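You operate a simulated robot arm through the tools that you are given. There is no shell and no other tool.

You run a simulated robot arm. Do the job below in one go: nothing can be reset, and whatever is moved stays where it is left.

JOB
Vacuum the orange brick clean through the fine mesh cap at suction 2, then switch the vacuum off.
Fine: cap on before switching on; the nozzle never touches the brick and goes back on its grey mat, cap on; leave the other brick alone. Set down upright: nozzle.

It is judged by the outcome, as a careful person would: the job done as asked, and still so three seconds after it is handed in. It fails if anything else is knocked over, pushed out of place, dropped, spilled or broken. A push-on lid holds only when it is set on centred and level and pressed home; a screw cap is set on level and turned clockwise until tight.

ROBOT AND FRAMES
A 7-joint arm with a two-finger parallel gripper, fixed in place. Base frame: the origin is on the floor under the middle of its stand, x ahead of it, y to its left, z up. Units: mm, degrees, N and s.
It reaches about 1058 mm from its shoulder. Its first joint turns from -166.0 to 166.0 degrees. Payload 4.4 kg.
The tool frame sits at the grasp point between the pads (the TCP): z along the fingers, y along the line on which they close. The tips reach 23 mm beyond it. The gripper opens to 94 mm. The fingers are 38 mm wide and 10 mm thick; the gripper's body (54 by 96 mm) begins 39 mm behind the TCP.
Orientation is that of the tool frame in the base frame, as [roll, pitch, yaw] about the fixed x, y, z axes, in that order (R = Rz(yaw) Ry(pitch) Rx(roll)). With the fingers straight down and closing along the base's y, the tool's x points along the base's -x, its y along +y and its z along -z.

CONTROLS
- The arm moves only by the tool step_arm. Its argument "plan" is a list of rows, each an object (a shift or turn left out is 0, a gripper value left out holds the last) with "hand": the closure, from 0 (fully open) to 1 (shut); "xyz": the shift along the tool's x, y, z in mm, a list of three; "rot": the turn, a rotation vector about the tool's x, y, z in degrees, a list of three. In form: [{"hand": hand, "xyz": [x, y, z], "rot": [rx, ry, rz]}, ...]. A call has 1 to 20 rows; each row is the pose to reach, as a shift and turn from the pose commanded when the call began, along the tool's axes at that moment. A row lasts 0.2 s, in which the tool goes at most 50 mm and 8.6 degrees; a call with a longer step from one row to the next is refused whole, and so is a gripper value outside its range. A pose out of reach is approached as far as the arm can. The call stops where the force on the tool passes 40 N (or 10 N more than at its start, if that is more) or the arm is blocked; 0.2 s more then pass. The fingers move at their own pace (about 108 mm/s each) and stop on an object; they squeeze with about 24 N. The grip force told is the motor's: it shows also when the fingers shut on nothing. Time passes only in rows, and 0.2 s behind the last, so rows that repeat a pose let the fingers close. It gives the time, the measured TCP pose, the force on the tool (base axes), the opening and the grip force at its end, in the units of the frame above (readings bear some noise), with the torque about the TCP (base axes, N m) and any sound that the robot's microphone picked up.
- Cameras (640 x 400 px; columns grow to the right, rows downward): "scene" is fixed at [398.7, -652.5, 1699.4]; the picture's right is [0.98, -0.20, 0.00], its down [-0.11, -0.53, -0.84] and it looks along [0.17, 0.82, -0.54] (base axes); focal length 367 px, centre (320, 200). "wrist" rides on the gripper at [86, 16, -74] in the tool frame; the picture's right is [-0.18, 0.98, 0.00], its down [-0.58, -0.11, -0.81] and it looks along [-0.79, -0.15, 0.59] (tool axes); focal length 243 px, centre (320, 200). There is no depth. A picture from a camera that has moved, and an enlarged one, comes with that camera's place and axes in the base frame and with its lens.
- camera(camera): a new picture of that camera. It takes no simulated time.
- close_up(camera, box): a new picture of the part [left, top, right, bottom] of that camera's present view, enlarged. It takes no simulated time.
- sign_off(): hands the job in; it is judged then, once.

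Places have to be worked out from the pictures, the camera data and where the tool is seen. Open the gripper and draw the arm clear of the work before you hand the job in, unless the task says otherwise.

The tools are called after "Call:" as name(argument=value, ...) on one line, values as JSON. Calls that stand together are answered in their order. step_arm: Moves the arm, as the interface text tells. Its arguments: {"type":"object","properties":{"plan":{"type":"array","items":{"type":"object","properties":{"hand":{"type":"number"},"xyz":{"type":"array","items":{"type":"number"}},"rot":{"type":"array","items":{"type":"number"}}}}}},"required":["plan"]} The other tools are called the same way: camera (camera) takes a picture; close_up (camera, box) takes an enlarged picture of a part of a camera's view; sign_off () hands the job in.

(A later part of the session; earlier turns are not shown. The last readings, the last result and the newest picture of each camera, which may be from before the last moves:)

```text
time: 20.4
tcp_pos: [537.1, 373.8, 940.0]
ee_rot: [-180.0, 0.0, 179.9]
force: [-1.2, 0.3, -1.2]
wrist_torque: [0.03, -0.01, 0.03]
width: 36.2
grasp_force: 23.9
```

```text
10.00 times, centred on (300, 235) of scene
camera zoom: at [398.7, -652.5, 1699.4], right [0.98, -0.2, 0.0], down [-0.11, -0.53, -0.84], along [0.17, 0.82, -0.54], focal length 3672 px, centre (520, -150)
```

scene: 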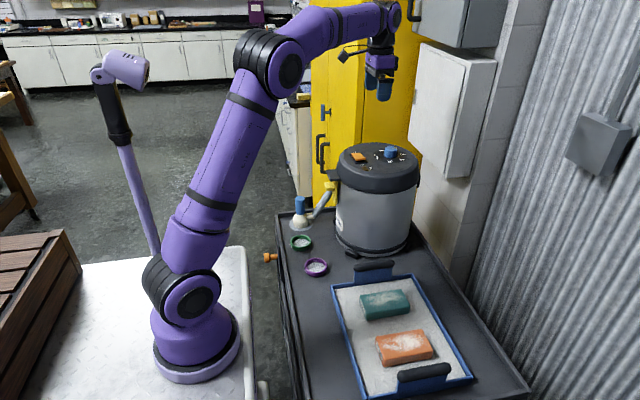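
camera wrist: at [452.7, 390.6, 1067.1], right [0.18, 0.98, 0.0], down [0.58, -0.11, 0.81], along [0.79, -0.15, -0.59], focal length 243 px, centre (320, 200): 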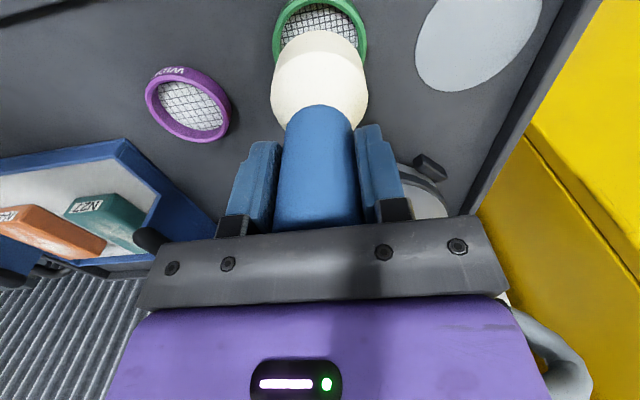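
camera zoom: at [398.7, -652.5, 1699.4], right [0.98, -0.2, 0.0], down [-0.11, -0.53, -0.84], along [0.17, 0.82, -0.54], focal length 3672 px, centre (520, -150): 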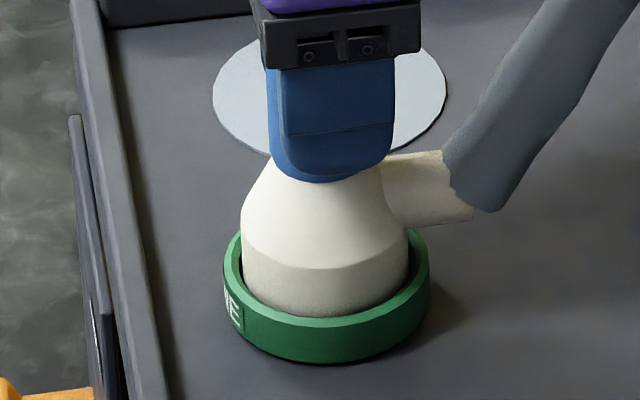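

The nozzle has entered the cap freely with even gaps. I continue down gently to the point of contact.

Call:
step_arm(plan=[{"hand": 1, "xyz": [-0.3, 0, 2]}, {"xyz": [-0.3, 0, 4]}, {"xyz": [-0.3, 0, 6]}, {"xyz": [-0.3, 0, 7.5]}, {"xyz": [-0.3, 0, 7.5]}])

Call:
close_up(camera="scene", box=[280, 215, 320, 255])

```text
time: 21.6
tcp_pos: [536.4, 374.6, 934.3]
ee_rot: [-180.0, -0.1, -180.0]
force: [-0.1, -1.0, 1.2]
wrist_torque: [-0.09, 0.02, 0.0]
width: 36.0
grasp_force: 24.2
```

```text
10.00 times, centred on (300, 235) of scene
camera zoom: at [398.7, -652.5, 1699.4], right [0.98, -0.2, 0.0], down [-0.11, -0.53, -0.84], along [0.17, 0.82, -0.54], focal length 3672 px, centre (520, -150)
```

zoom: 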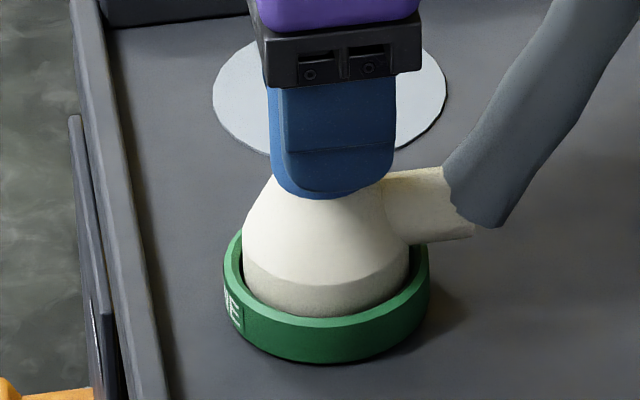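

First contact is showing. I press further down in 1 mm steps to seat the cap.

Call:
step_arm(plan=[{"hand": 1, "xyz": [0, 0, 1]}, {"xyz": [0, 0, 2]}, {"xyz": [0, 0, 3]}, {"xyz": [0, 0, 4]}, {"xyz": [0, 0, 4]}])

Call:
close_up(camera="scene", box=[280, 215, 320, 255])

```text
time: 22.8
tcp_pos: [538.1, 375.2, 929.8]
ee_rot: [179.9, 0.0, -180.0]
force: [1.3, 2.1, 32.4]
wrist_torque: [0.02, -0.04, -0.02]
width: 36.6
grasp_force: 23.9
heard: snap
```

```text
10.00 times, centred on (300, 235) of scene
camera zoom: at [398.7, -652.5, 1699.4], right [0.98, -0.2, 0.0], down [-0.11, -0.53, -0.84], along [0.17, 0.82, -0.54], focal length 3672 px, centre (520, -150)
```

zoom: 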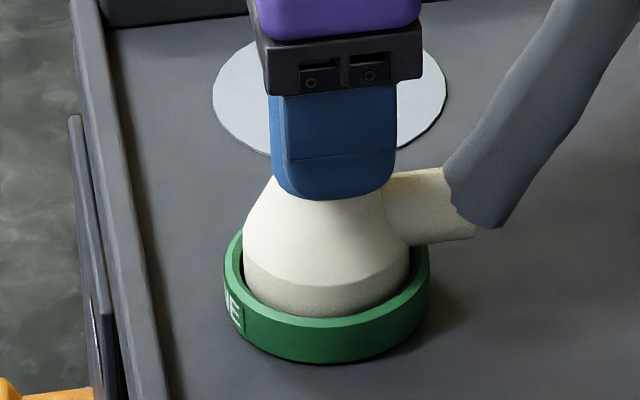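

I heard a snap at about 32 N, so the fine cap is on. I lift and check that it comes along, level on the nozzle.

Call:
step_arm(plan=[{"hand": 1, "xyz": [0, 0, -4]}, {"xyz": [0, 0, -15]}, {"xyz": [0, 0, -35]}, {"xyz": [0, 0, -55]}, {"xyz": [0, 0, -65]}, {"xyz": [0, 0, -65]}])

Call:
close_up(camera="scene", box=[270, 190, 330, 260])

Call:
camera(camera="wrist")

```text
time: 24.2
tcp_pos: [537.6, 375.5, 995.2]
ee_rot: [-180.0, 0.0, 179.9]
force: [-0.6, 0.0, -1.8]
wrist_torque: [0.0, 0.0, 0.0]
width: 36.1
grasp_force: 24.6
heard: snap
```

```text
5.71 times, centred on (300, 225) of scene
camera zoom: at [398.7, -652.5, 1699.4], right [0.98, -0.2, 0.0], down [-0.11, -0.53, -0.84], along [0.17, 0.82, -0.54], focal length 2098 px, centre (434, 57)
```

zoom: 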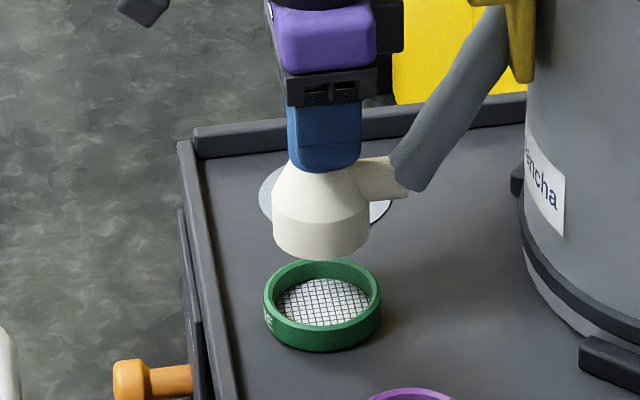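

```text
taken
camera wrist: at [453.3, 391.1, 1069.6], right [0.18, 0.98, 0.0], down [0.58, -0.11, 0.81], along [0.79, -0.15, -0.59], focal length 243 px, centre (320, 200)
```

wrist: 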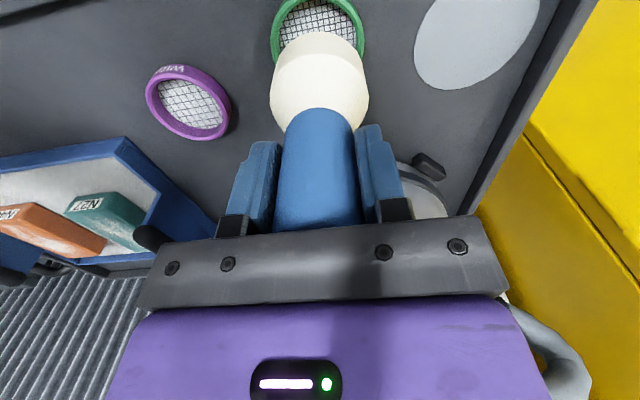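

The cap snapped on but came off again on lifting, so it wasn't fully home. I look closely at how nozzle, grip and cap now line up.

Call:
close_up(camera="wrist", box=[250, 0, 390, 110])

Call:
close_up(camera="scene", box=[280, 210, 320, 250])

Call:
close_up(camera="wrist", box=[220, 90, 420, 240])

```text
3.64 times, centred on (320, 55) of wrist
camera zoom: at [453.3, 391.1, 1069.6], right [0.18, 0.98, 0.0], down [0.58, -0.11, 0.81], along [0.79, -0.15, -0.59], focal length 882 px, centre (320, 727)
```

zoom: 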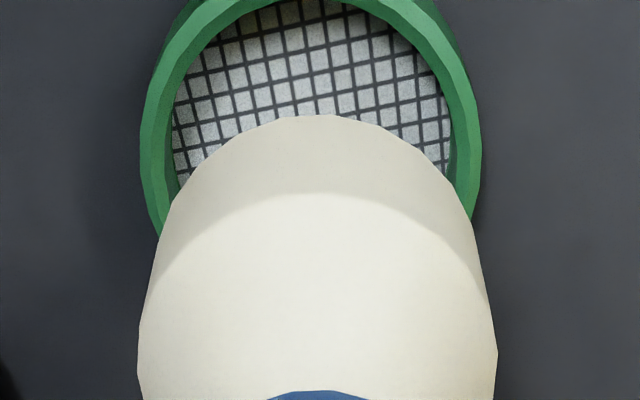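

```text
10.00 times, centred on (300, 230) of scene
camera zoom: at [398.7, -652.5, 1699.4], right [0.98, -0.2, 0.0], down [-0.11, -0.53, -0.84], along [0.17, 0.82, -0.54], focal length 3672 px, centre (520, -100)
```

zoom: 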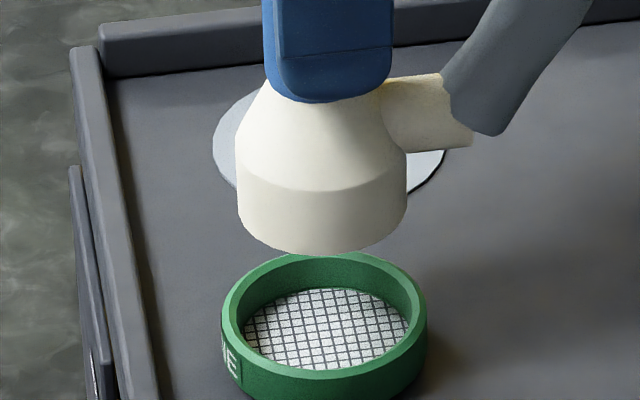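

```text
2.67 times, centred on (320, 165) of wrist
camera zoom: at [453.3, 391.1, 1069.6], right [0.18, 0.98, 0.0], down [0.58, -0.11, 0.81], along [0.79, -0.15, -0.59], focal length 647 px, centre (320, 293)
```

zoom: 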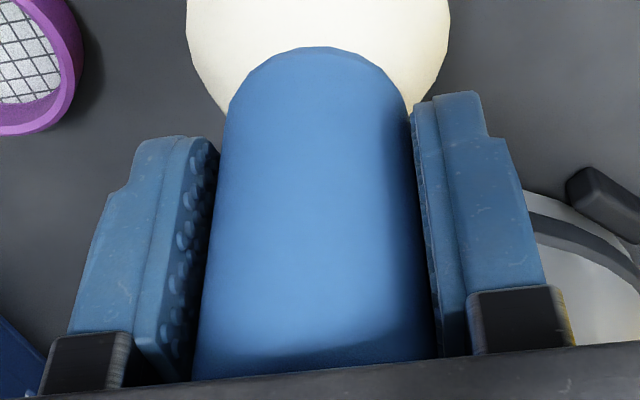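

The nozzle slid up about 3 mm in my grip during the press, so the push wasn't fully transferred; the cap also moved about 1.5 mm in −y. I shift to re-centre, lower to just above the rim and check.

Call:
step_arm(plan=[{"hand": 1, "xyz": [0.8, -1.5, 12]}, {"xyz": [0.8, -1.5, 25]}, {"xyz": [0.8, -1.5, 38]}, {"xyz": [0.8, -1.5, 38]}, {"xyz": [0.8, -1.5, 38]}])

Call:
close_up(camera="wrist", box=[250, 0, 390, 110])

Call:
close_up(camera="scene", box=[280, 215, 320, 255])

```text
time: 25.4
tcp_pos: [535.3, 374.1, 955.9]
ee_rot: [-180.0, 0.0, 180.0]
force: [0.9, 0.0, -3.0]
wrist_torque: [-0.01, 0.0, 0.0]
width: 36.3
grasp_force: 23.7
```

```text
3.64 times, centred on (320, 55) of wrist
camera zoom: at [451.8, 390.1, 1031.4], right [0.18, 0.98, 0.0], down [0.58, -0.11, 0.81], along [0.79, -0.15, -0.59], focal length 882 px, centre (320, 727)
```

zoom: 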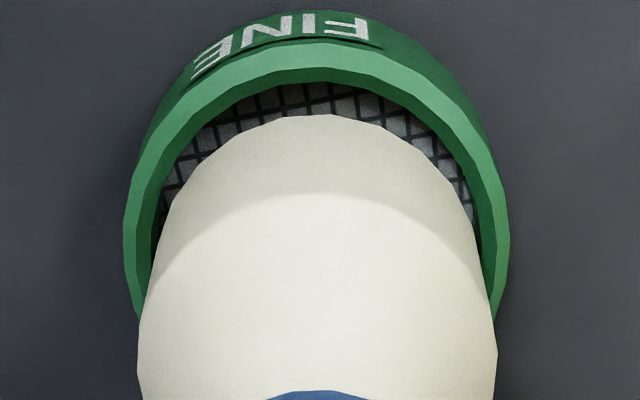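

```text
10.00 times, centred on (300, 235) of scene
camera zoom: at [398.7, -652.5, 1699.4], right [0.98, -0.2, 0.0], down [-0.11, -0.53, -0.84], along [0.17, 0.82, -0.54], focal length 3672 px, centre (520, -150)
```

zoom: 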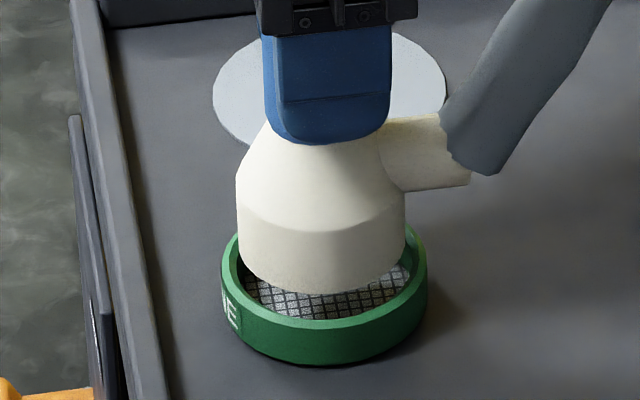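

Now the nozzle needs about +0.8 mm in x and a touch in −y. I apply that while lowering into the cap.

Call:
step_arm(plan=[{"hand": 1, "xyz": [-0.8, -0.2, 1]}, {"xyz": [-0.8, -0.2, 5]}, {"xyz": [-0.8, -0.2, 9]}, {"xyz": [-0.8, -0.2, 13]}, {"xyz": [-0.8, -0.2, 15]}, {"xyz": [-0.8, -0.2, 15]}])

Call:
close_up(camera="wrist", box=[250, 0, 390, 110])

Call:
close_up(camera="scene", box=[280, 215, 320, 255])

```text
time: 26.8
tcp_pos: [537.2, 372.4, 941.6]
ee_rot: [-179.8, 0.0, -180.0]
force: [0.1, -0.7, -1.6]
wrist_torque: [-0.01, -0.01, 0.0]
width: 36.5
grasp_force: 24.5
```

```text
3.64 times, centred on (320, 55) of wrist
camera zoom: at [452.8, 389.1, 1016.8], right [0.18, 0.98, 0.0], down [0.58, -0.11, 0.81], along [0.79, -0.15, -0.59], focal length 882 px, centre (320, 727)
```

zoom: 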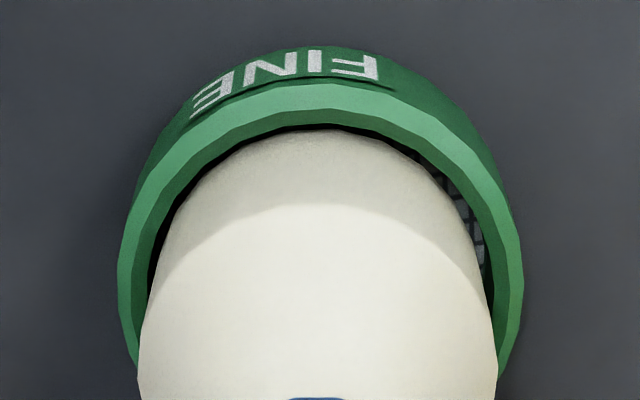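

```text
10.00 times, centred on (300, 235) of scene
camera zoom: at [398.7, -652.5, 1699.4], right [0.98, -0.2, 0.0], down [-0.11, -0.53, -0.84], along [0.17, 0.82, -0.54], focal length 3672 px, centre (520, -150)
```

zoom: 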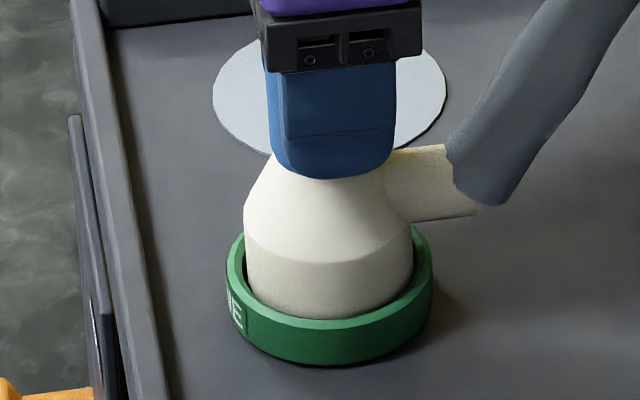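

The nozzle is inside the cap, slightly towards −y. I nudge +0.4 mm in y and lower until it rests on the cap with light force.

Call:
step_arm(plan=[{"hand": 1, "xyz": [-0.2, 0.4, 3]}, {"xyz": [-0.2, 0.4, 6]}, {"xyz": [-0.2, 0.4, 8]}, {"xyz": [-0.2, 0.4, 9.5]}, {"xyz": [-0.2, 0.4, 9.5]}])

Call:
close_up(camera="wrist", box=[250, 0, 390, 110])

Call:
close_up(camera="scene", box=[280, 215, 320, 255])

```text
time: 28.0
tcp_pos: [537.0, 374.6, 932.1]
ee_rot: [-180.0, 0.0, 180.0]
force: [0.5, 0.4, -2.1]
wrist_torque: [0.0, 0.03, -0.02]
width: 36.6
grasp_force: 24.5
```

```text
3.64 times, centred on (320, 55) of wrist
camera zoom: at [453.2, 389.5, 1007.8], right [0.18, 0.98, 0.0], down [0.58, -0.11, 0.81], along [0.79, -0.15, -0.59], focal length 882 px, centre (320, 727)
```

zoom: 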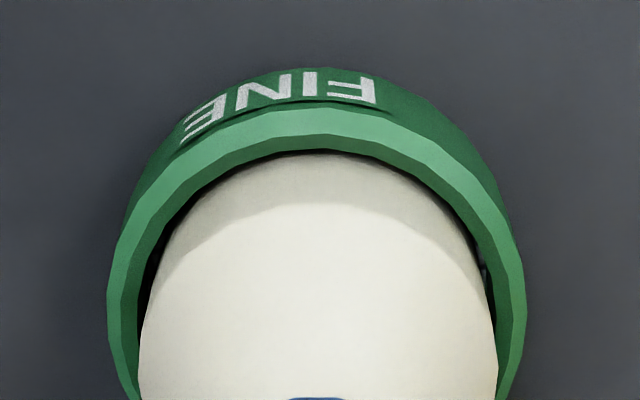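

```text
10.00 times, centred on (300, 235) of scene
camera zoom: at [398.7, -652.5, 1699.4], right [0.98, -0.2, 0.0], down [-0.11, -0.53, -0.84], along [0.17, 0.82, -0.54], focal length 3672 px, centre (520, -150)
```

zoom: 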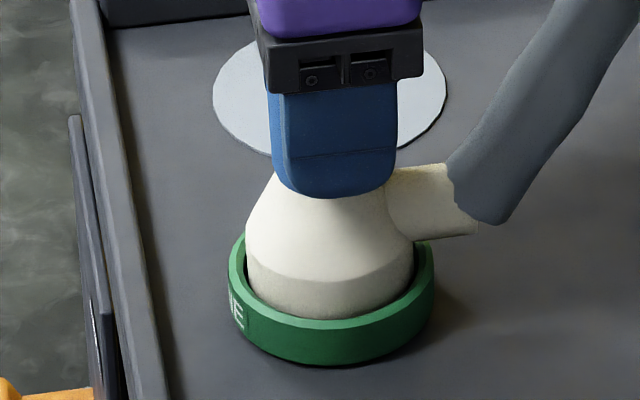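

Centred now, but still hanging (force −2 N). I lower a few more millimetres to find contact.

Call:
step_arm(plan=[{"hand": 1, "xyz": [0, 0, 0.7]}, {"xyz": [0, 0, 1.4]}, {"xyz": [0, 0, 2]}, {"xyz": [0, 0, 2]}])

```text
time: 29.0
tcp_pos: [537.3, 373.5, 930.5]
ee_rot: [-180.0, 0.0, -180.0]
force: [-0.2, -1.4, 4.3]
wrist_torque: [-0.14, 0.16, 0.03]
width: 36.3
grasp_force: 23.8
```

Contact at about 4 N. I open the fingers and lower the hand until the palm meets the top of the handle, so the next press is carried by the palm rather than by friction.

Call:
step_arm(plan=[{"hand": 0}, {"hand": 0}, {"xyz": [0, 0, 2]}, {"xyz": [0, 0, 4]}, {"xyz": [0, 0, 5]}, {"xyz": [0, 0, 6]}, {"xyz": [0, 0, 7]}, {"xyz": [0, 0, 8]}, {"xyz": [0, 0, 8]}])

Call:
close_up(camera="scene", box=[270, 190, 330, 260])

Call:
camera(camera="wrist")

```text
time: 30.2
tcp_pos: [539.2, 374.9, 927.6]
ee_rot: [179.7, 0.3, 179.9]
force: [0.5, -1.2, 15.9]
wrist_torque: [0.05, 0.1, 0.0]
width: 93.9
grasp_force: 0.1
heard: snap
stopped in row 5: the force on the tool passed its limit at 42 N (the readings are from after the stop); the commanded pose is now the measured one
```

```text
5.71 times, centred on (300, 225) of scene
camera zoom: at [398.7, -652.5, 1699.4], right [0.98, -0.2, 0.0], down [-0.11, -0.53, -0.84], along [0.17, 0.82, -0.54], focal length 2098 px, centre (434, 57)
```

zoom: 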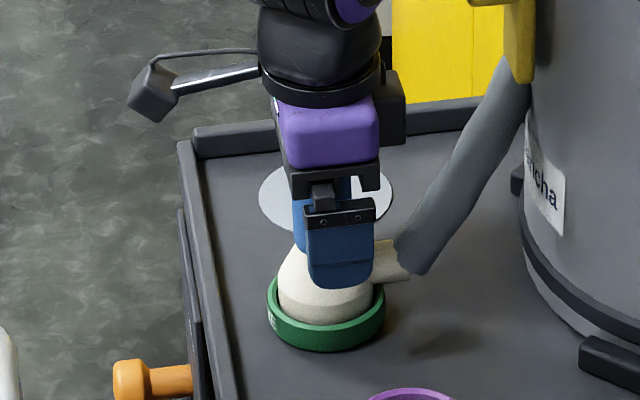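

```text
taken
camera wrist: at [454.0, 391.0, 1003.5], right [0.19, 0.98, 0.01], down [0.58, -0.11, 0.81], along [0.8, -0.15, -0.59], focal length 243 px, centre (320, 200)
```

wrist: 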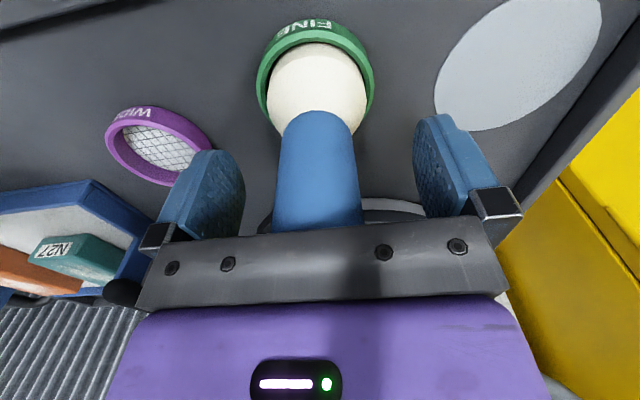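

The palm met the handle top and another snap was heard at 42 N. I look closely at how the cap sits before pressing further.

Call:
close_up(camera="scene", box=[280, 215, 320, 255])

Call:
close_up(camera="wrist", box=[250, 0, 390, 110])

```text
10.00 times, centred on (300, 235) of scene
camera zoom: at [398.7, -652.5, 1699.4], right [0.98, -0.2, 0.0], down [-0.11, -0.53, -0.84], along [0.17, 0.82, -0.54], focal length 3672 px, centre (520, -150)
```

zoom: 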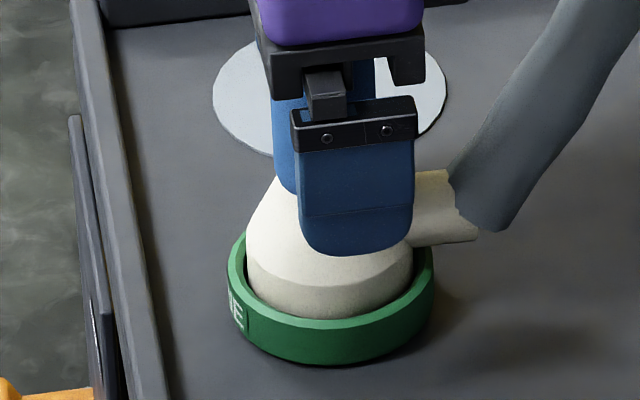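

```text
3.64 times, centred on (320, 55) of wrist
camera zoom: at [454.0, 391.0, 1003.5], right [0.19, 0.98, 0.01], down [0.58, -0.11, 0.81], along [0.8, -0.15, -0.59], focal length 882 px, centre (320, 727)
```

zoom: 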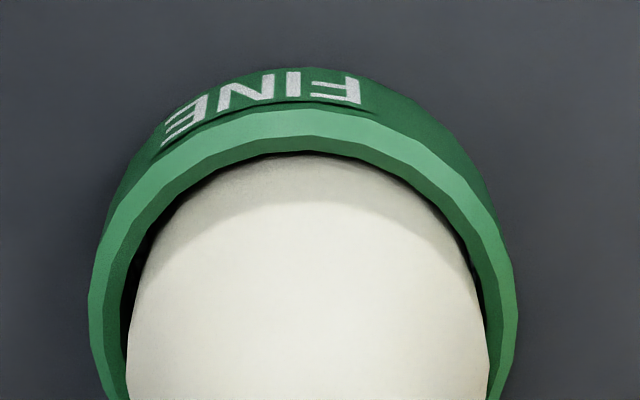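

The nozzle sits evenly in the cap. I close the grip with the palm still on the handle and press on straight down.

Call:
step_arm(plan=[{"hand": 1}, {"hand": 1}, {"hand": 1}, {"hand": 1, "xyz": [0, 0, 0.5]}, {"xyz": [0, 0, 1]}, {"xyz": [0, 0, 1.5]}, {"xyz": [0, 0, 1.5]}])

```text
time: 31.3
tcp_pos: [538.3, 375.5, 928.2]
ee_rot: [179.6, 0.2, 179.9]
force: [-2.7, -7.1, 17.2]
wrist_torque: [-0.65, 0.47, 0.04]
width: 36.3
grasp_force: 23.9
heard: snap
stopped in row 5: the force on the tool passed its limit at 42 N (the readings are from after the stop); the commanded pose is now the measured one
```

Another snap and a stop at 42 N, with a little side force after the fingers closed. I look at the cap before anything else.

Call:
close_up(camera="scene", box=[280, 215, 320, 255])

Call:
close_up(camera="wrist", box=[250, 0, 390, 110])

```text
10.00 times, centred on (300, 235) of scene
camera zoom: at [398.7, -652.5, 1699.4], right [0.98, -0.2, 0.0], down [-0.11, -0.53, -0.84], along [0.17, 0.82, -0.54], focal length 3672 px, centre (520, -150)
```

zoom: 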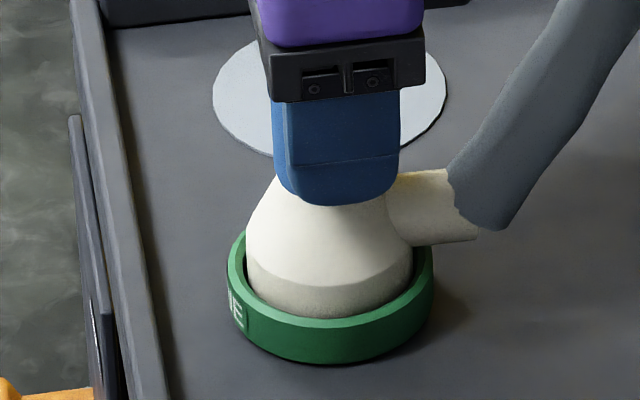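

```text
3.64 times, centred on (320, 55) of wrist
camera zoom: at [454.0, 390.5, 1003.2], right [0.19, 0.98, 0.01], down [0.58, -0.11, 0.81], along [0.79, -0.15, -0.59], focal length 882 px, centre (320, 727)
```

zoom: 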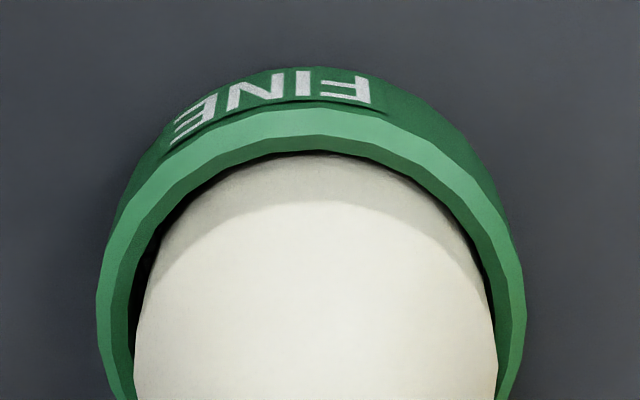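

The hand is about 0.4° off level after the stop. I level it first and read the force before pressing again.

Call:
step_arm(plan=[{"hand": 1, "xyz": [0, 0, -0.5], "rot": [0.4, 0.2, 0]}, {"xyz": [0, 0, -1], "rot": [0.4, 0.2, 0]}, {"xyz": [0, 0, -1], "rot": [0.4, 0.2, 0]}])

```text
time: 32.1
tcp_pos: [540.2, 376.9, 927.6]
ee_rot: [-179.9, 0.1, 179.9]
force: [1.2, 0.2, 4.9]
wrist_torque: [0.19, -0.06, -0.01]
width: 36.3
grasp_force: 24.3
```

Level again with about 5 N down. I press in half-millimetre steps towards the limit.

Call:
step_arm(plan=[{"hand": 1, "xyz": [0, 0, 0.5]}, {"xyz": [0, 0, 1]}, {"xyz": [0, 0, 1.5]}, {"xyz": [0, 0, 2]}, {"xyz": [0, 0, 2.5]}, {"xyz": [0, 0, 2.5]}])

```text
time: 33.2
tcp_pos: [539.5, 374.6, 927.5]
ee_rot: [-180.0, 0.1, 180.0]
force: [-4.5, -5.4, 16.3]
wrist_torque: [-0.34, 0.5, 0.05]
width: 36.3
grasp_force: 24.3
heard: snap
stopped in row 5: the force on the tool passed its limit at 42 N (the readings are from after the stop); the commanded pose is now the measured one
```

Pressed to 42 N again with a snap. Now I lift slowly by a few millimetres to see whether the cap stays on.

Call:
step_arm(plan=[{"hand": 1, "xyz": [0, 0, -1]}, {"xyz": [0, 0, -2]}, {"xyz": [0, 0, -3]}, {"xyz": [0, 0, -4]}, {"xyz": [0, 0, -5]}, {"xyz": [0, 0, -6]}, {"xyz": [0, 0, -6]}])

Call:
close_up(camera="scene", box=[280, 215, 320, 255])

Call:
close_up(camera="wrist", box=[250, 0, 390, 110])

```text
time: 34.8
tcp_pos: [539.2, 376.1, 933.2]
ee_rot: [179.9, 0.1, 179.9]
force: [0.3, 0.8, -2.9]
wrist_torque: [-0.02, -0.01, -0.02]
width: 36.4
grasp_force: 23.9
```

```text
10.00 times, centred on (300, 235) of scene
camera zoom: at [398.7, -652.5, 1699.4], right [0.98, -0.2, 0.0], down [-0.11, -0.53, -0.84], along [0.17, 0.82, -0.54], focal length 3672 px, centre (520, -150)
```

zoom: 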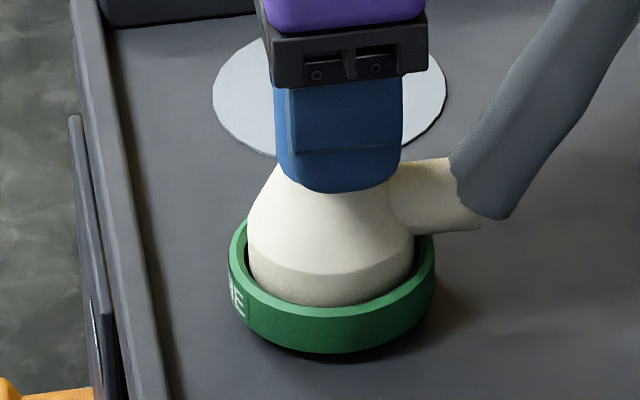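

```text
3.64 times, centred on (320, 55) of wrist
camera zoom: at [455.3, 391.8, 1008.0], right [0.19, 0.98, 0.0], down [0.58, -0.11, 0.81], along [0.79, -0.15, -0.59], focal length 882 px, centre (320, 727)
```

zoom: 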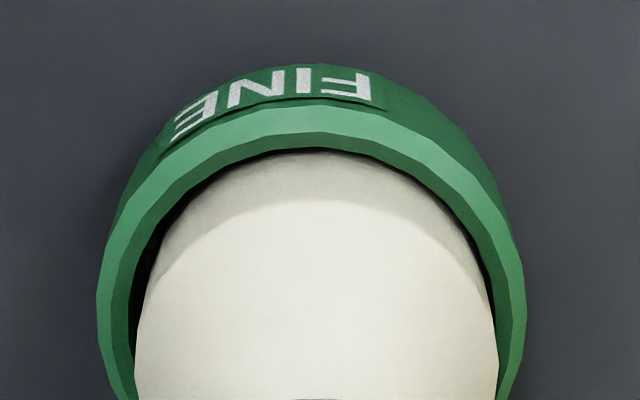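

The cap has risen with the nozzle (gap and shadow beneath it). I keep lifting slowly and verify again.

Call:
step_arm(plan=[{"hand": 1, "xyz": [0, 0, -3]}, {"xyz": [0, 0, -8]}, {"xyz": [0, 0, -15]}, {"xyz": [0, 0, -22]}, {"xyz": [0, 0, -30]}, {"xyz": [0, 0, -38]}, {"xyz": [0, 0, -46]}, {"xyz": [0, 0, -50]}, {"xyz": [0, 0, -50]}])

Call:
close_up(camera="scene", box=[280, 210, 320, 250])

Call:
camera(camera="wrist")

```text
time: 36.8
tcp_pos: [539.9, 375.9, 983.2]
ee_rot: [180.0, 0.0, 179.9]
force: [0.5, 0.0, -1.8]
wrist_torque: [-0.03, -0.04, 0.01]
width: 36.3
grasp_force: 24.2
```

```text
10.00 times, centred on (300, 230) of scene
camera zoom: at [398.7, -652.5, 1699.4], right [0.98, -0.2, 0.0], down [-0.11, -0.53, -0.84], along [0.17, 0.82, -0.54], focal length 3672 px, centre (520, -100)
```

zoom: 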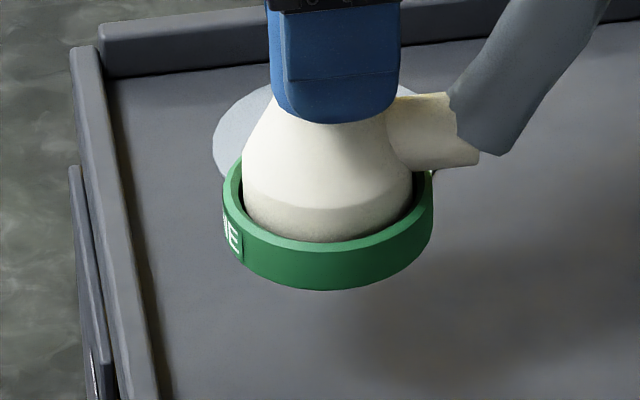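

```text
taken
camera wrist: at [455.5, 392.4, 1058.7], right [0.19, 0.98, 0.0], down [0.58, -0.11, 0.81], along [0.79, -0.15, -0.59], focal length 243 px, centre (320, 200)
```

wrist: 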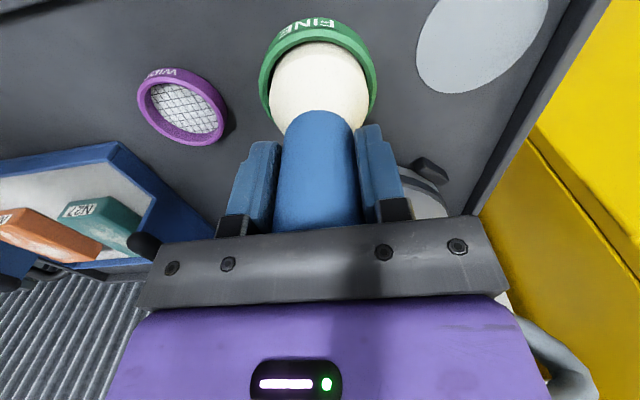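

The cap holds firmly and level. I carry the capped nozzle back over the grey mat.

Call:
step_arm(plan=[{"hand": 1, "xyz": [-3, 20, 0]}, {"xyz": [-7, 45, 0]}, {"xyz": [-11, 75, 0]}, {"xyz": [-15, 100, 0]}, {"xyz": [-17.5, 117, 0]}, {"xyz": [-18.7, 124.3, 0]}, {"xyz": [-18.7, 124.3, 0]}, {"xyz": [-18.7, 124.3, 0]}])

Call:
camera(camera="wrist")

Call:
close_up(camera="scene", box=[280, 195, 330, 245])

```text
time: 38.6
tcp_pos: [559.8, 500.8, 983.5]
ee_rot: [-179.9, 0.1, 179.8]
force: [1.2, 0.1, -1.6]
wrist_torque: [0.02, -0.01, 0.0]
width: 36.3
grasp_force: 24.0
```

```text
taken
camera wrist: at [474.9, 516.7, 1058.5], right [0.19, 0.98, 0.0], down [0.58, -0.11, 0.81], along [0.79, -0.15, -0.59], focal length 243 px, centre (320, 200)
```

wrist: 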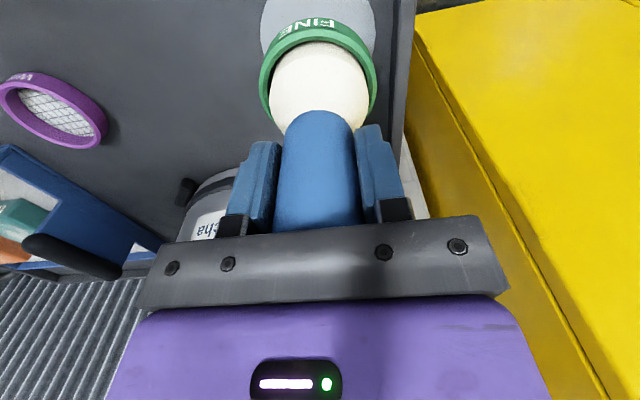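

```text
8.00 times, centred on (305, 220) of scene
camera zoom: at [398.7, -652.5, 1699.4], right [0.98, -0.2, 0.0], down [-0.11, -0.53, -0.84], along [0.17, 0.82, -0.54], focal length 2937 px, centre (440, 40)
```

zoom: 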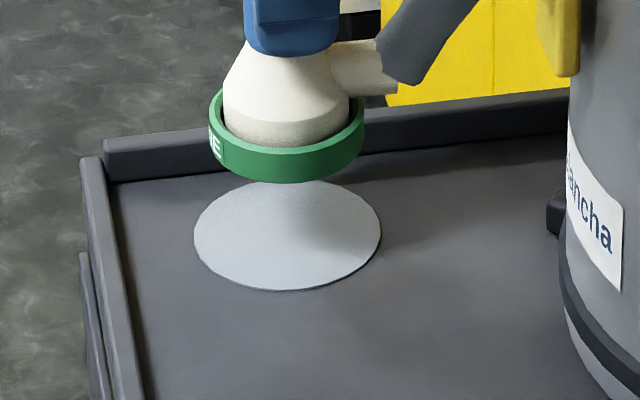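

It is 1–1.5 mm past the mat's centre in x and y; I correct that and lower to just above the mat, then ease down to contact.

Call:
step_arm(plan=[{"hand": 1, "xyz": [1.3, -1, 10]}, {"xyz": [1.3, -1, 25]}, {"xyz": [1.3, -1, 38]}, {"xyz": [1.3, -1, 46]}, {"xyz": [1.3, -1, 49]}, {"xyz": [1.3, -1, 51]}, {"xyz": [1.3, -1, 51]}])

Call:
close_up(camera="scene", box=[280, 195, 330, 245])

```text
time: 40.2
tcp_pos: [558.4, 499.5, 931.2]
ee_rot: [179.9, 0.1, 179.9]
force: [-0.1, 0.0, -1.4]
wrist_torque: [0.03, 0.01, -0.02]
width: 36.2
grasp_force: 24.2
```

```text
8.00 times, centred on (305, 220) of scene
camera zoom: at [398.7, -652.5, 1699.4], right [0.98, -0.2, 0.0], down [-0.11, -0.53, -0.84], along [0.17, 0.82, -0.54], focal length 2937 px, centre (440, 40)
```

zoom: 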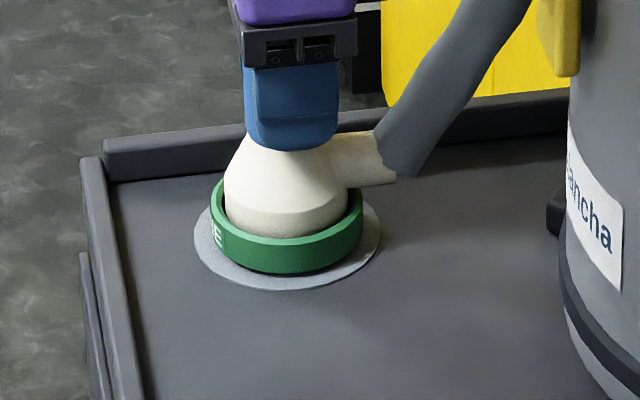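

Nearly on the mat. I ease down the last millimetres to light contact.

Call:
step_arm(plan=[{"hand": 1, "xyz": [0, 0, 0.7]}, {"xyz": [0, 0, 1.4]}, {"xyz": [0, 0, 2]}, {"xyz": [0, 0, 2.5]}, {"xyz": [0, 0, 2.5]}])

```text
time: 41.4
tcp_pos: [558.2, 499.4, 929.5]
ee_rot: [-180.0, 0.1, 179.9]
force: [-0.7, -0.3, -2.0]
wrist_torque: [-0.01, -0.01, 0.01]
width: 35.9
grasp_force: 23.9
```

Call:
step_arm(plan=[{"hand": 1, "xyz": [0, 0, 0.6]}, {"xyz": [0, 0, 1.2]}, {"xyz": [0, 0, 1.8]}, {"xyz": [0, 0, 1.8]}])

Call:
close_up(camera="scene", box=[280, 195, 330, 245])

```text
time: 42.4
tcp_pos: [558.6, 499.4, 929.4]
ee_rot: [-180.0, 0.4, 179.9]
force: [0.5, -4.4, 12.1]
wrist_torque: [-0.33, -0.04, -0.02]
width: 36.1
grasp_force: 24.6
```

```text
8.00 times, centred on (305, 220) of scene
camera zoom: at [398.7, -652.5, 1699.4], right [0.98, -0.2, 0.0], down [-0.11, -0.53, -0.84], along [0.17, 0.82, -0.54], focal length 2937 px, centre (440, 40)
```

zoom: 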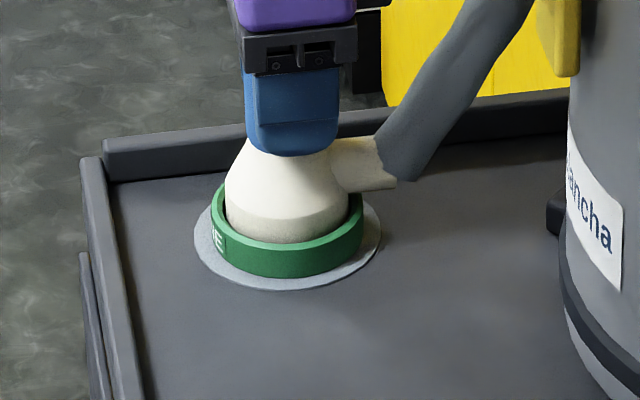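

The capped nozzle is standing on the mat. I take off the pressure, open the fingers and rise clear.

Call:
step_arm(plan=[{"hand": 1, "xyz": [0, 0, -0.8]}, {"hand": 0, "xyz": [0, 0, -0.8]}, {"hand": 0, "xyz": [0, 0, -0.8]}, {"hand": 0, "xyz": [0, 0, -0.8]}, {"xyz": [0, 0, -15]}, {"xyz": [0, 0, -40]}, {"xyz": [0, 0, -80]}, {"xyz": [0, 0, -120]}, {"xyz": [0, 0, -120]}])

Call:
camera(camera="wrist")

Call:
close_up(camera="scene", box=[270, 175, 340, 245])

```text
time: 44.4
tcp_pos: [558.6, 498.7, 1047.6]
ee_rot: [180.0, 0.1, 180.0]
force: [0.1, 0.5, -1.0]
wrist_torque: [-0.03, -0.01, 0.0]
width: 94.0
grasp_force: 0.1
```

```text
taken
camera wrist: at [473.1, 515.8, 1123.4], right [0.19, 0.98, 0.0], down [0.58, -0.11, 0.81], along [0.79, -0.15, -0.59], focal length 243 px, centre (320, 200)
```

wrist: 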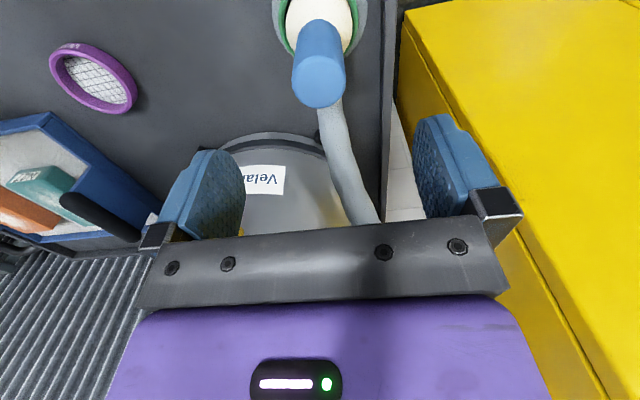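

```text
5.71 times, centred on (305, 210) of scene
camera zoom: at [398.7, -652.5, 1699.4], right [0.98, -0.2, 0.0], down [-0.11, -0.53, -0.84], along [0.17, 0.82, -0.54], focal length 2098 px, centre (406, 143)
```

zoom: 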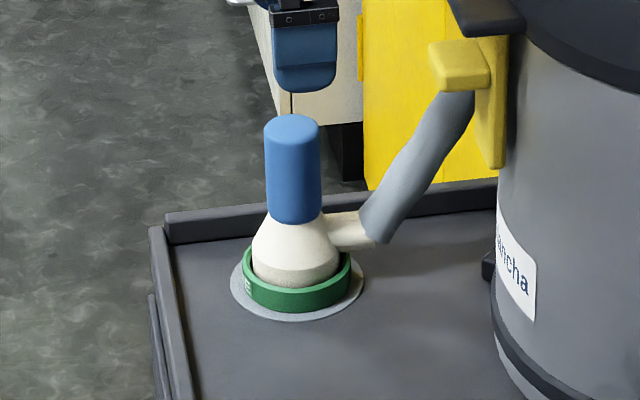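

The capped nozzle stands upright on its mat. I now rise and go over the lid to look down at the rocker switch.

Call:
step_arm(plan=[{"hand": 0, "xyz": [0, 0, -45]}, {"xyz": [0, 0, -90]}, {"xyz": [0, 0, -135]}, {"xyz": [0, 0, -180]}, {"xyz": [0, 0, -220]}, {"xyz": [-30, -18, -240]}, {"xyz": [-65, -40, -240]}, {"xyz": [-100, -62, -240]}, {"xyz": [-135, -84, -240]}, {"xyz": [-165, -103, -237]}, {"xyz": [-181, -114, -235]}, {"xyz": [-181, -114, -235]}])

Call:
camera(camera="wrist")

Call:
close_up(camera="wrist", box=[220, 10, 420, 135])

Call:
close_up(camera="scene", box=[335, 135, 395, 185])

```text
time: 47.0
tcp_pos: [736.9, 384.7, 1282.4]
ee_rot: [179.9, 0.2, 180.0]
force: [0.9, 1.3, -0.7]
wrist_torque: [0.03, -0.03, -0.02]
width: 93.7
grasp_force: 0.1
```

```text
taken
camera wrist: at [651.4, 400.4, 1357.6], right [0.19, 0.98, 0.0], down [0.58, -0.11, 0.81], along [0.79, -0.15, -0.59], focal length 243 px, centre (320, 200)
```

wrist: 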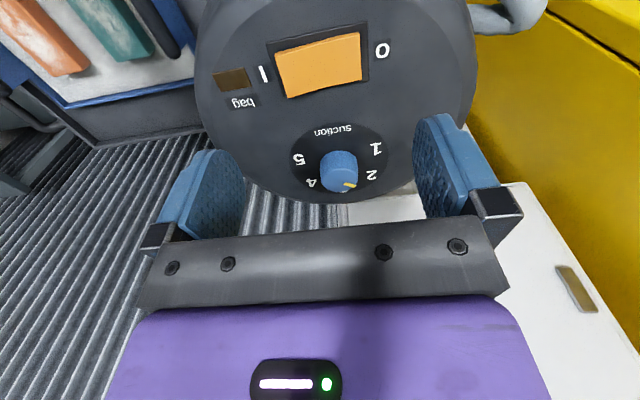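

```text
3.20 times, centred on (320, 72) of wrist
camera zoom: at [651.4, 400.4, 1357.6], right [0.19, 0.98, 0.0], down [0.58, -0.11, 0.81], along [0.79, -0.15, -0.59], focal length 776 px, centre (320, 608)
```

zoom: 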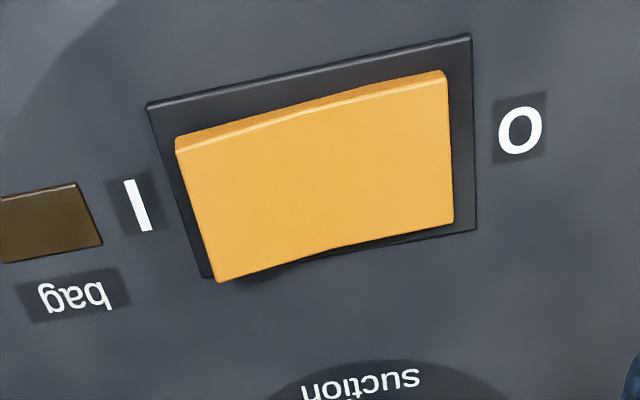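

```text
8.00 times, centred on (365, 160) of scene
camera zoom: at [398.7, -652.5, 1699.4], right [0.98, -0.2, 0.0], down [-0.11, -0.53, -0.84], along [0.17, 0.82, -0.54], focal length 2937 px, centre (-40, 520)
```

zoom: 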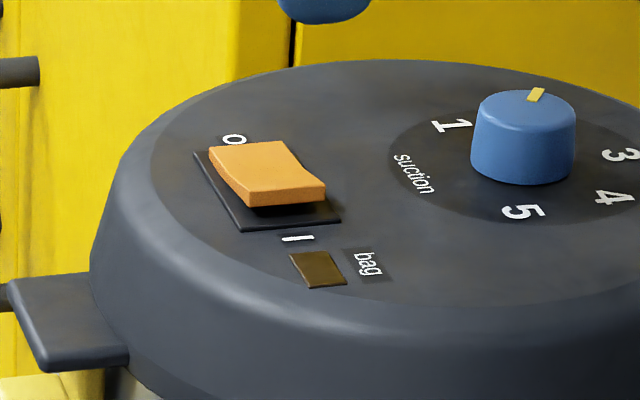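

The rocker runs along y from about y=356 (I end, raised to z≈1178) to y=414 (O end, pressed), centred at x≈735. I close the fingers and go down over the I end to just above it.

Call:
step_arm(plan=[{"hand": 1, "xyz": [1.9, -11, 10]}, {"hand": 1, "xyz": [1.9, -22.7, 25]}, {"hand": 1, "xyz": [1.9, -22.7, 45]}, {"hand": 1, "xyz": [1.9, -22.7, 62]}, {"hand": 1, "xyz": [1.9, -22.7, 74]}, {"hand": 1, "xyz": [1.9, -22.7, 74]}])

Call:
close_up(camera="scene", box=[335, 125, 395, 185])

Call:
camera(camera="wrist")

```text
time: 48.4
tcp_pos: [734.3, 362.5, 1209.2]
ee_rot: [-180.0, 0.1, 179.9]
force: [0.5, 0.4, 0.1]
wrist_torque: [0.03, 0.0, -0.01]
width: 0.0
grasp_force: 24.2
```

```text
6.67 times, centred on (365, 155) of scene
camera zoom: at [398.7, -652.5, 1699.4], right [0.98, -0.2, 0.0], down [-0.11, -0.53, -0.84], along [0.17, 0.82, -0.54], focal length 2448 px, centre (20, 500)
```

zoom: 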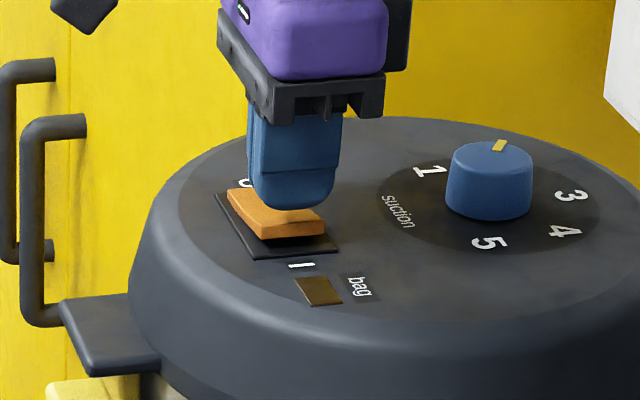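

```text
taken
camera wrist: at [649.9, 378.1, 1284.2], right [0.19, 0.98, 0.0], down [0.58, -0.11, 0.81], along [0.79, -0.15, -0.59], focal length 243 px, centre (320, 200)
```

wrist: 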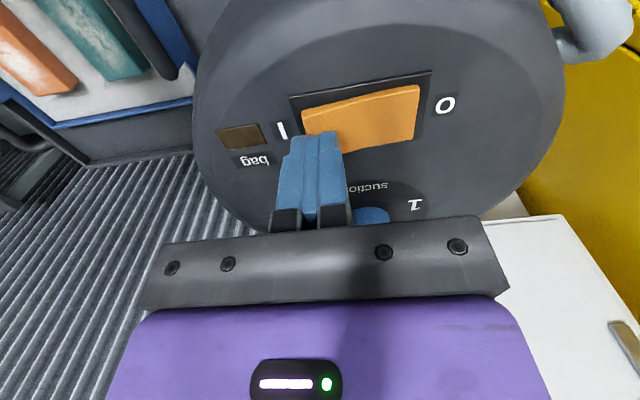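

The fingertip is right over the I end, cap on and dial at 2. I press down in small steps until it clicks.

Call:
step_arm(plan=[{"hand": 1, "xyz": [0, 0, 3]}, {"xyz": [0, 0, 6]}, {"xyz": [0, 0, 8]}, {"xyz": [0, 0, 10]}, {"xyz": [0, 0, 12]}, {"xyz": [0, 0, 14]}, {"xyz": [0, 0, 16]}, {"xyz": [0, 0, 17.5]}, {"xyz": [0, 0, 17.5]}])

Call:
close_up(camera="scene", box=[335, 125, 395, 185])

```text
time: 50.4
tcp_pos: [736.0, 363.5, 1195.6]
ee_rot: [180.0, 0.3, 179.9]
force: [-3.0, -3.0, 35.8]
wrist_torque: [0.26, 0.29, 0.05]
width: 0.0
grasp_force: 24.4
```

```text
6.67 times, centred on (365, 155) of scene
camera zoom: at [398.7, -652.5, 1699.4], right [0.98, -0.2, 0.0], down [-0.11, -0.53, -0.84], along [0.17, 0.82, -0.54], focal length 2448 px, centre (20, 500)
```

zoom: 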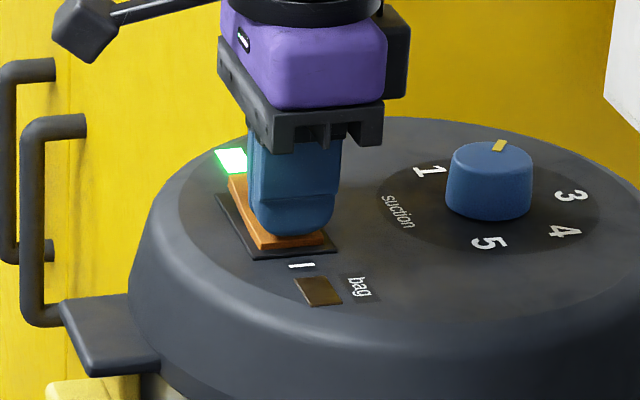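

The rocker has tilted to I and a green light shows. I lift off and check the switch stays on.

Call:
step_arm(plan=[{"hand": 1, "xyz": [0, 0, -10]}, {"xyz": [0, 0, -40]}, {"xyz": [0, 0, -80]}, {"xyz": [0, 0, -100]}, {"xyz": [0, 0, -100]}])

Call:
close_up(camera="scene", box=[335, 130, 415, 190])

Call:
camera(camera="wrist")

Call:
close_up(camera="scene", box=[270, 175, 340, 245])

```text
time: 51.6
tcp_pos: [737.8, 361.0, 1293.1]
ee_rot: [-179.9, 0.1, 180.0]
force: [0.1, -0.9, 1.2]
wrist_torque: [-0.02, 0.0, 0.02]
width: 0.0
grasp_force: 24.0
```

```text
6.67 times, centred on (375, 160) of scene
camera zoom: at [398.7, -652.5, 1699.4], right [0.98, -0.2, 0.0], down [-0.11, -0.53, -0.84], along [0.17, 0.82, -0.54], focal length 2448 px, centre (-47, 467)
```

zoom: 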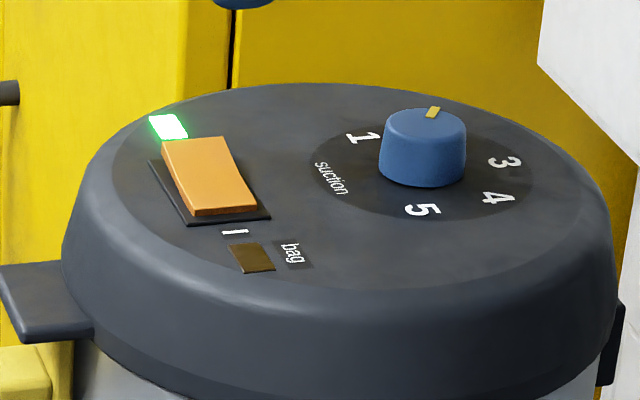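

```text
taken
camera wrist: at [652.5, 377.8, 1368.3], right [0.19, 0.98, 0.0], down [0.58, -0.11, 0.81], along [0.79, -0.15, -0.59], focal length 243 px, centre (320, 200)
```

wrist: 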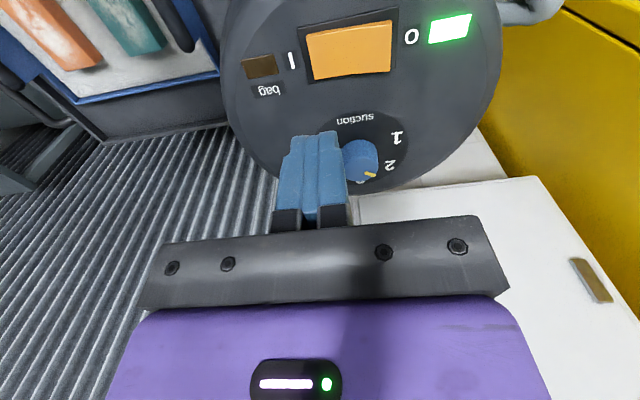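

```text
5.71 times, centred on (305, 210) of scene
camera zoom: at [398.7, -652.5, 1699.4], right [0.98, -0.2, 0.0], down [-0.11, -0.53, -0.84], along [0.17, 0.82, -0.54], focal length 2098 px, centre (406, 143)
```

zoom: 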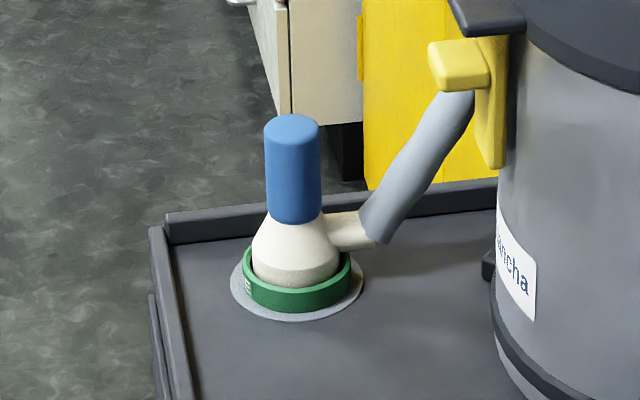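

The vacuum is on, dial at 2, nozzle standing capped. Before fetching the nozzle I go over the tray to measure the orange brick's position and height.

Call:
step_arm(plan=[{"hand": 1, "xyz": [7, -45, 0]}, {"xyz": [14, -90, 0]}, {"xyz": [21, -135, 0]}, {"xyz": [28, -180, 0]}, {"xyz": [35, -225, 10]}, {"hand": 0, "xyz": [42, -270, 25]}, {"xyz": [49, -315, 45]}, {"xyz": [58, -360, 65]}, {"xyz": [66, -400, 85]}, {"xyz": [73, -440, 100]}, {"xyz": [78, -471, 113]}, {"xyz": [78, -471, 113]}, {"xyz": [78, -471, 113]}])

Call:
camera(camera="wrist")

Call:
close_up(camera="scene", box=[340, 270, 480, 400])

```text
time: 54.4
tcp_pos: [656.8, -108.5, 1178.3]
ee_rot: [179.9, 0.1, 179.8]
force: [0.1, -0.1, -0.1]
wrist_torque: [-0.02, 0.03, -0.01]
width: 93.9
grasp_force: 0.1
```

```text
taken
camera wrist: at [572.3, -92.6, 1253.1], right [0.19, 0.98, 0.0], down [0.58, -0.11, 0.81], along [0.79, -0.15, -0.59], focal length 243 px, centre (320, 200)
```

wrist: 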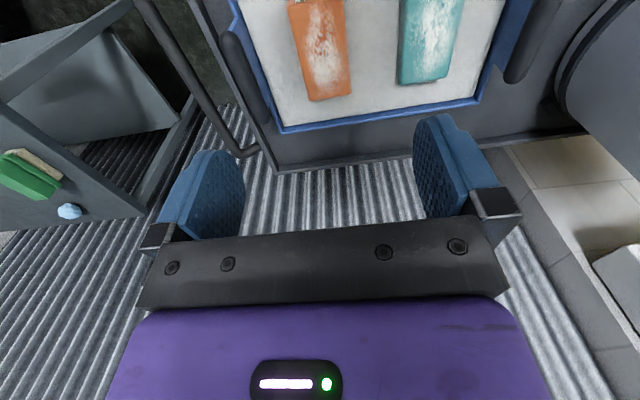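

```text
3.08 times, centred on (410, 335) of scene
camera zoom: at [398.7, -652.5, 1699.4], right [0.98, -0.2, 0.0], down [-0.11, -0.53, -0.84], along [0.17, 0.82, -0.54], focal length 1130 px, centre (43, -215)
```

zoom: 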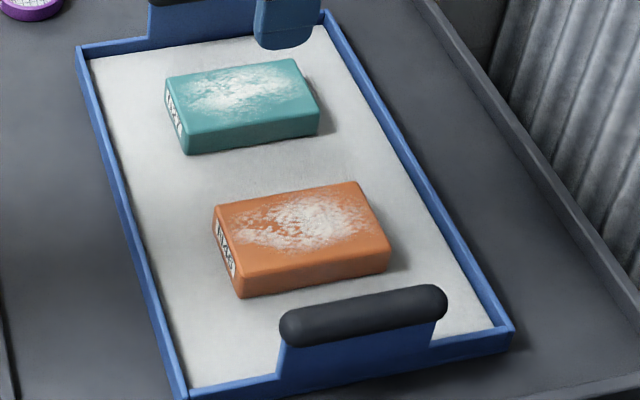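

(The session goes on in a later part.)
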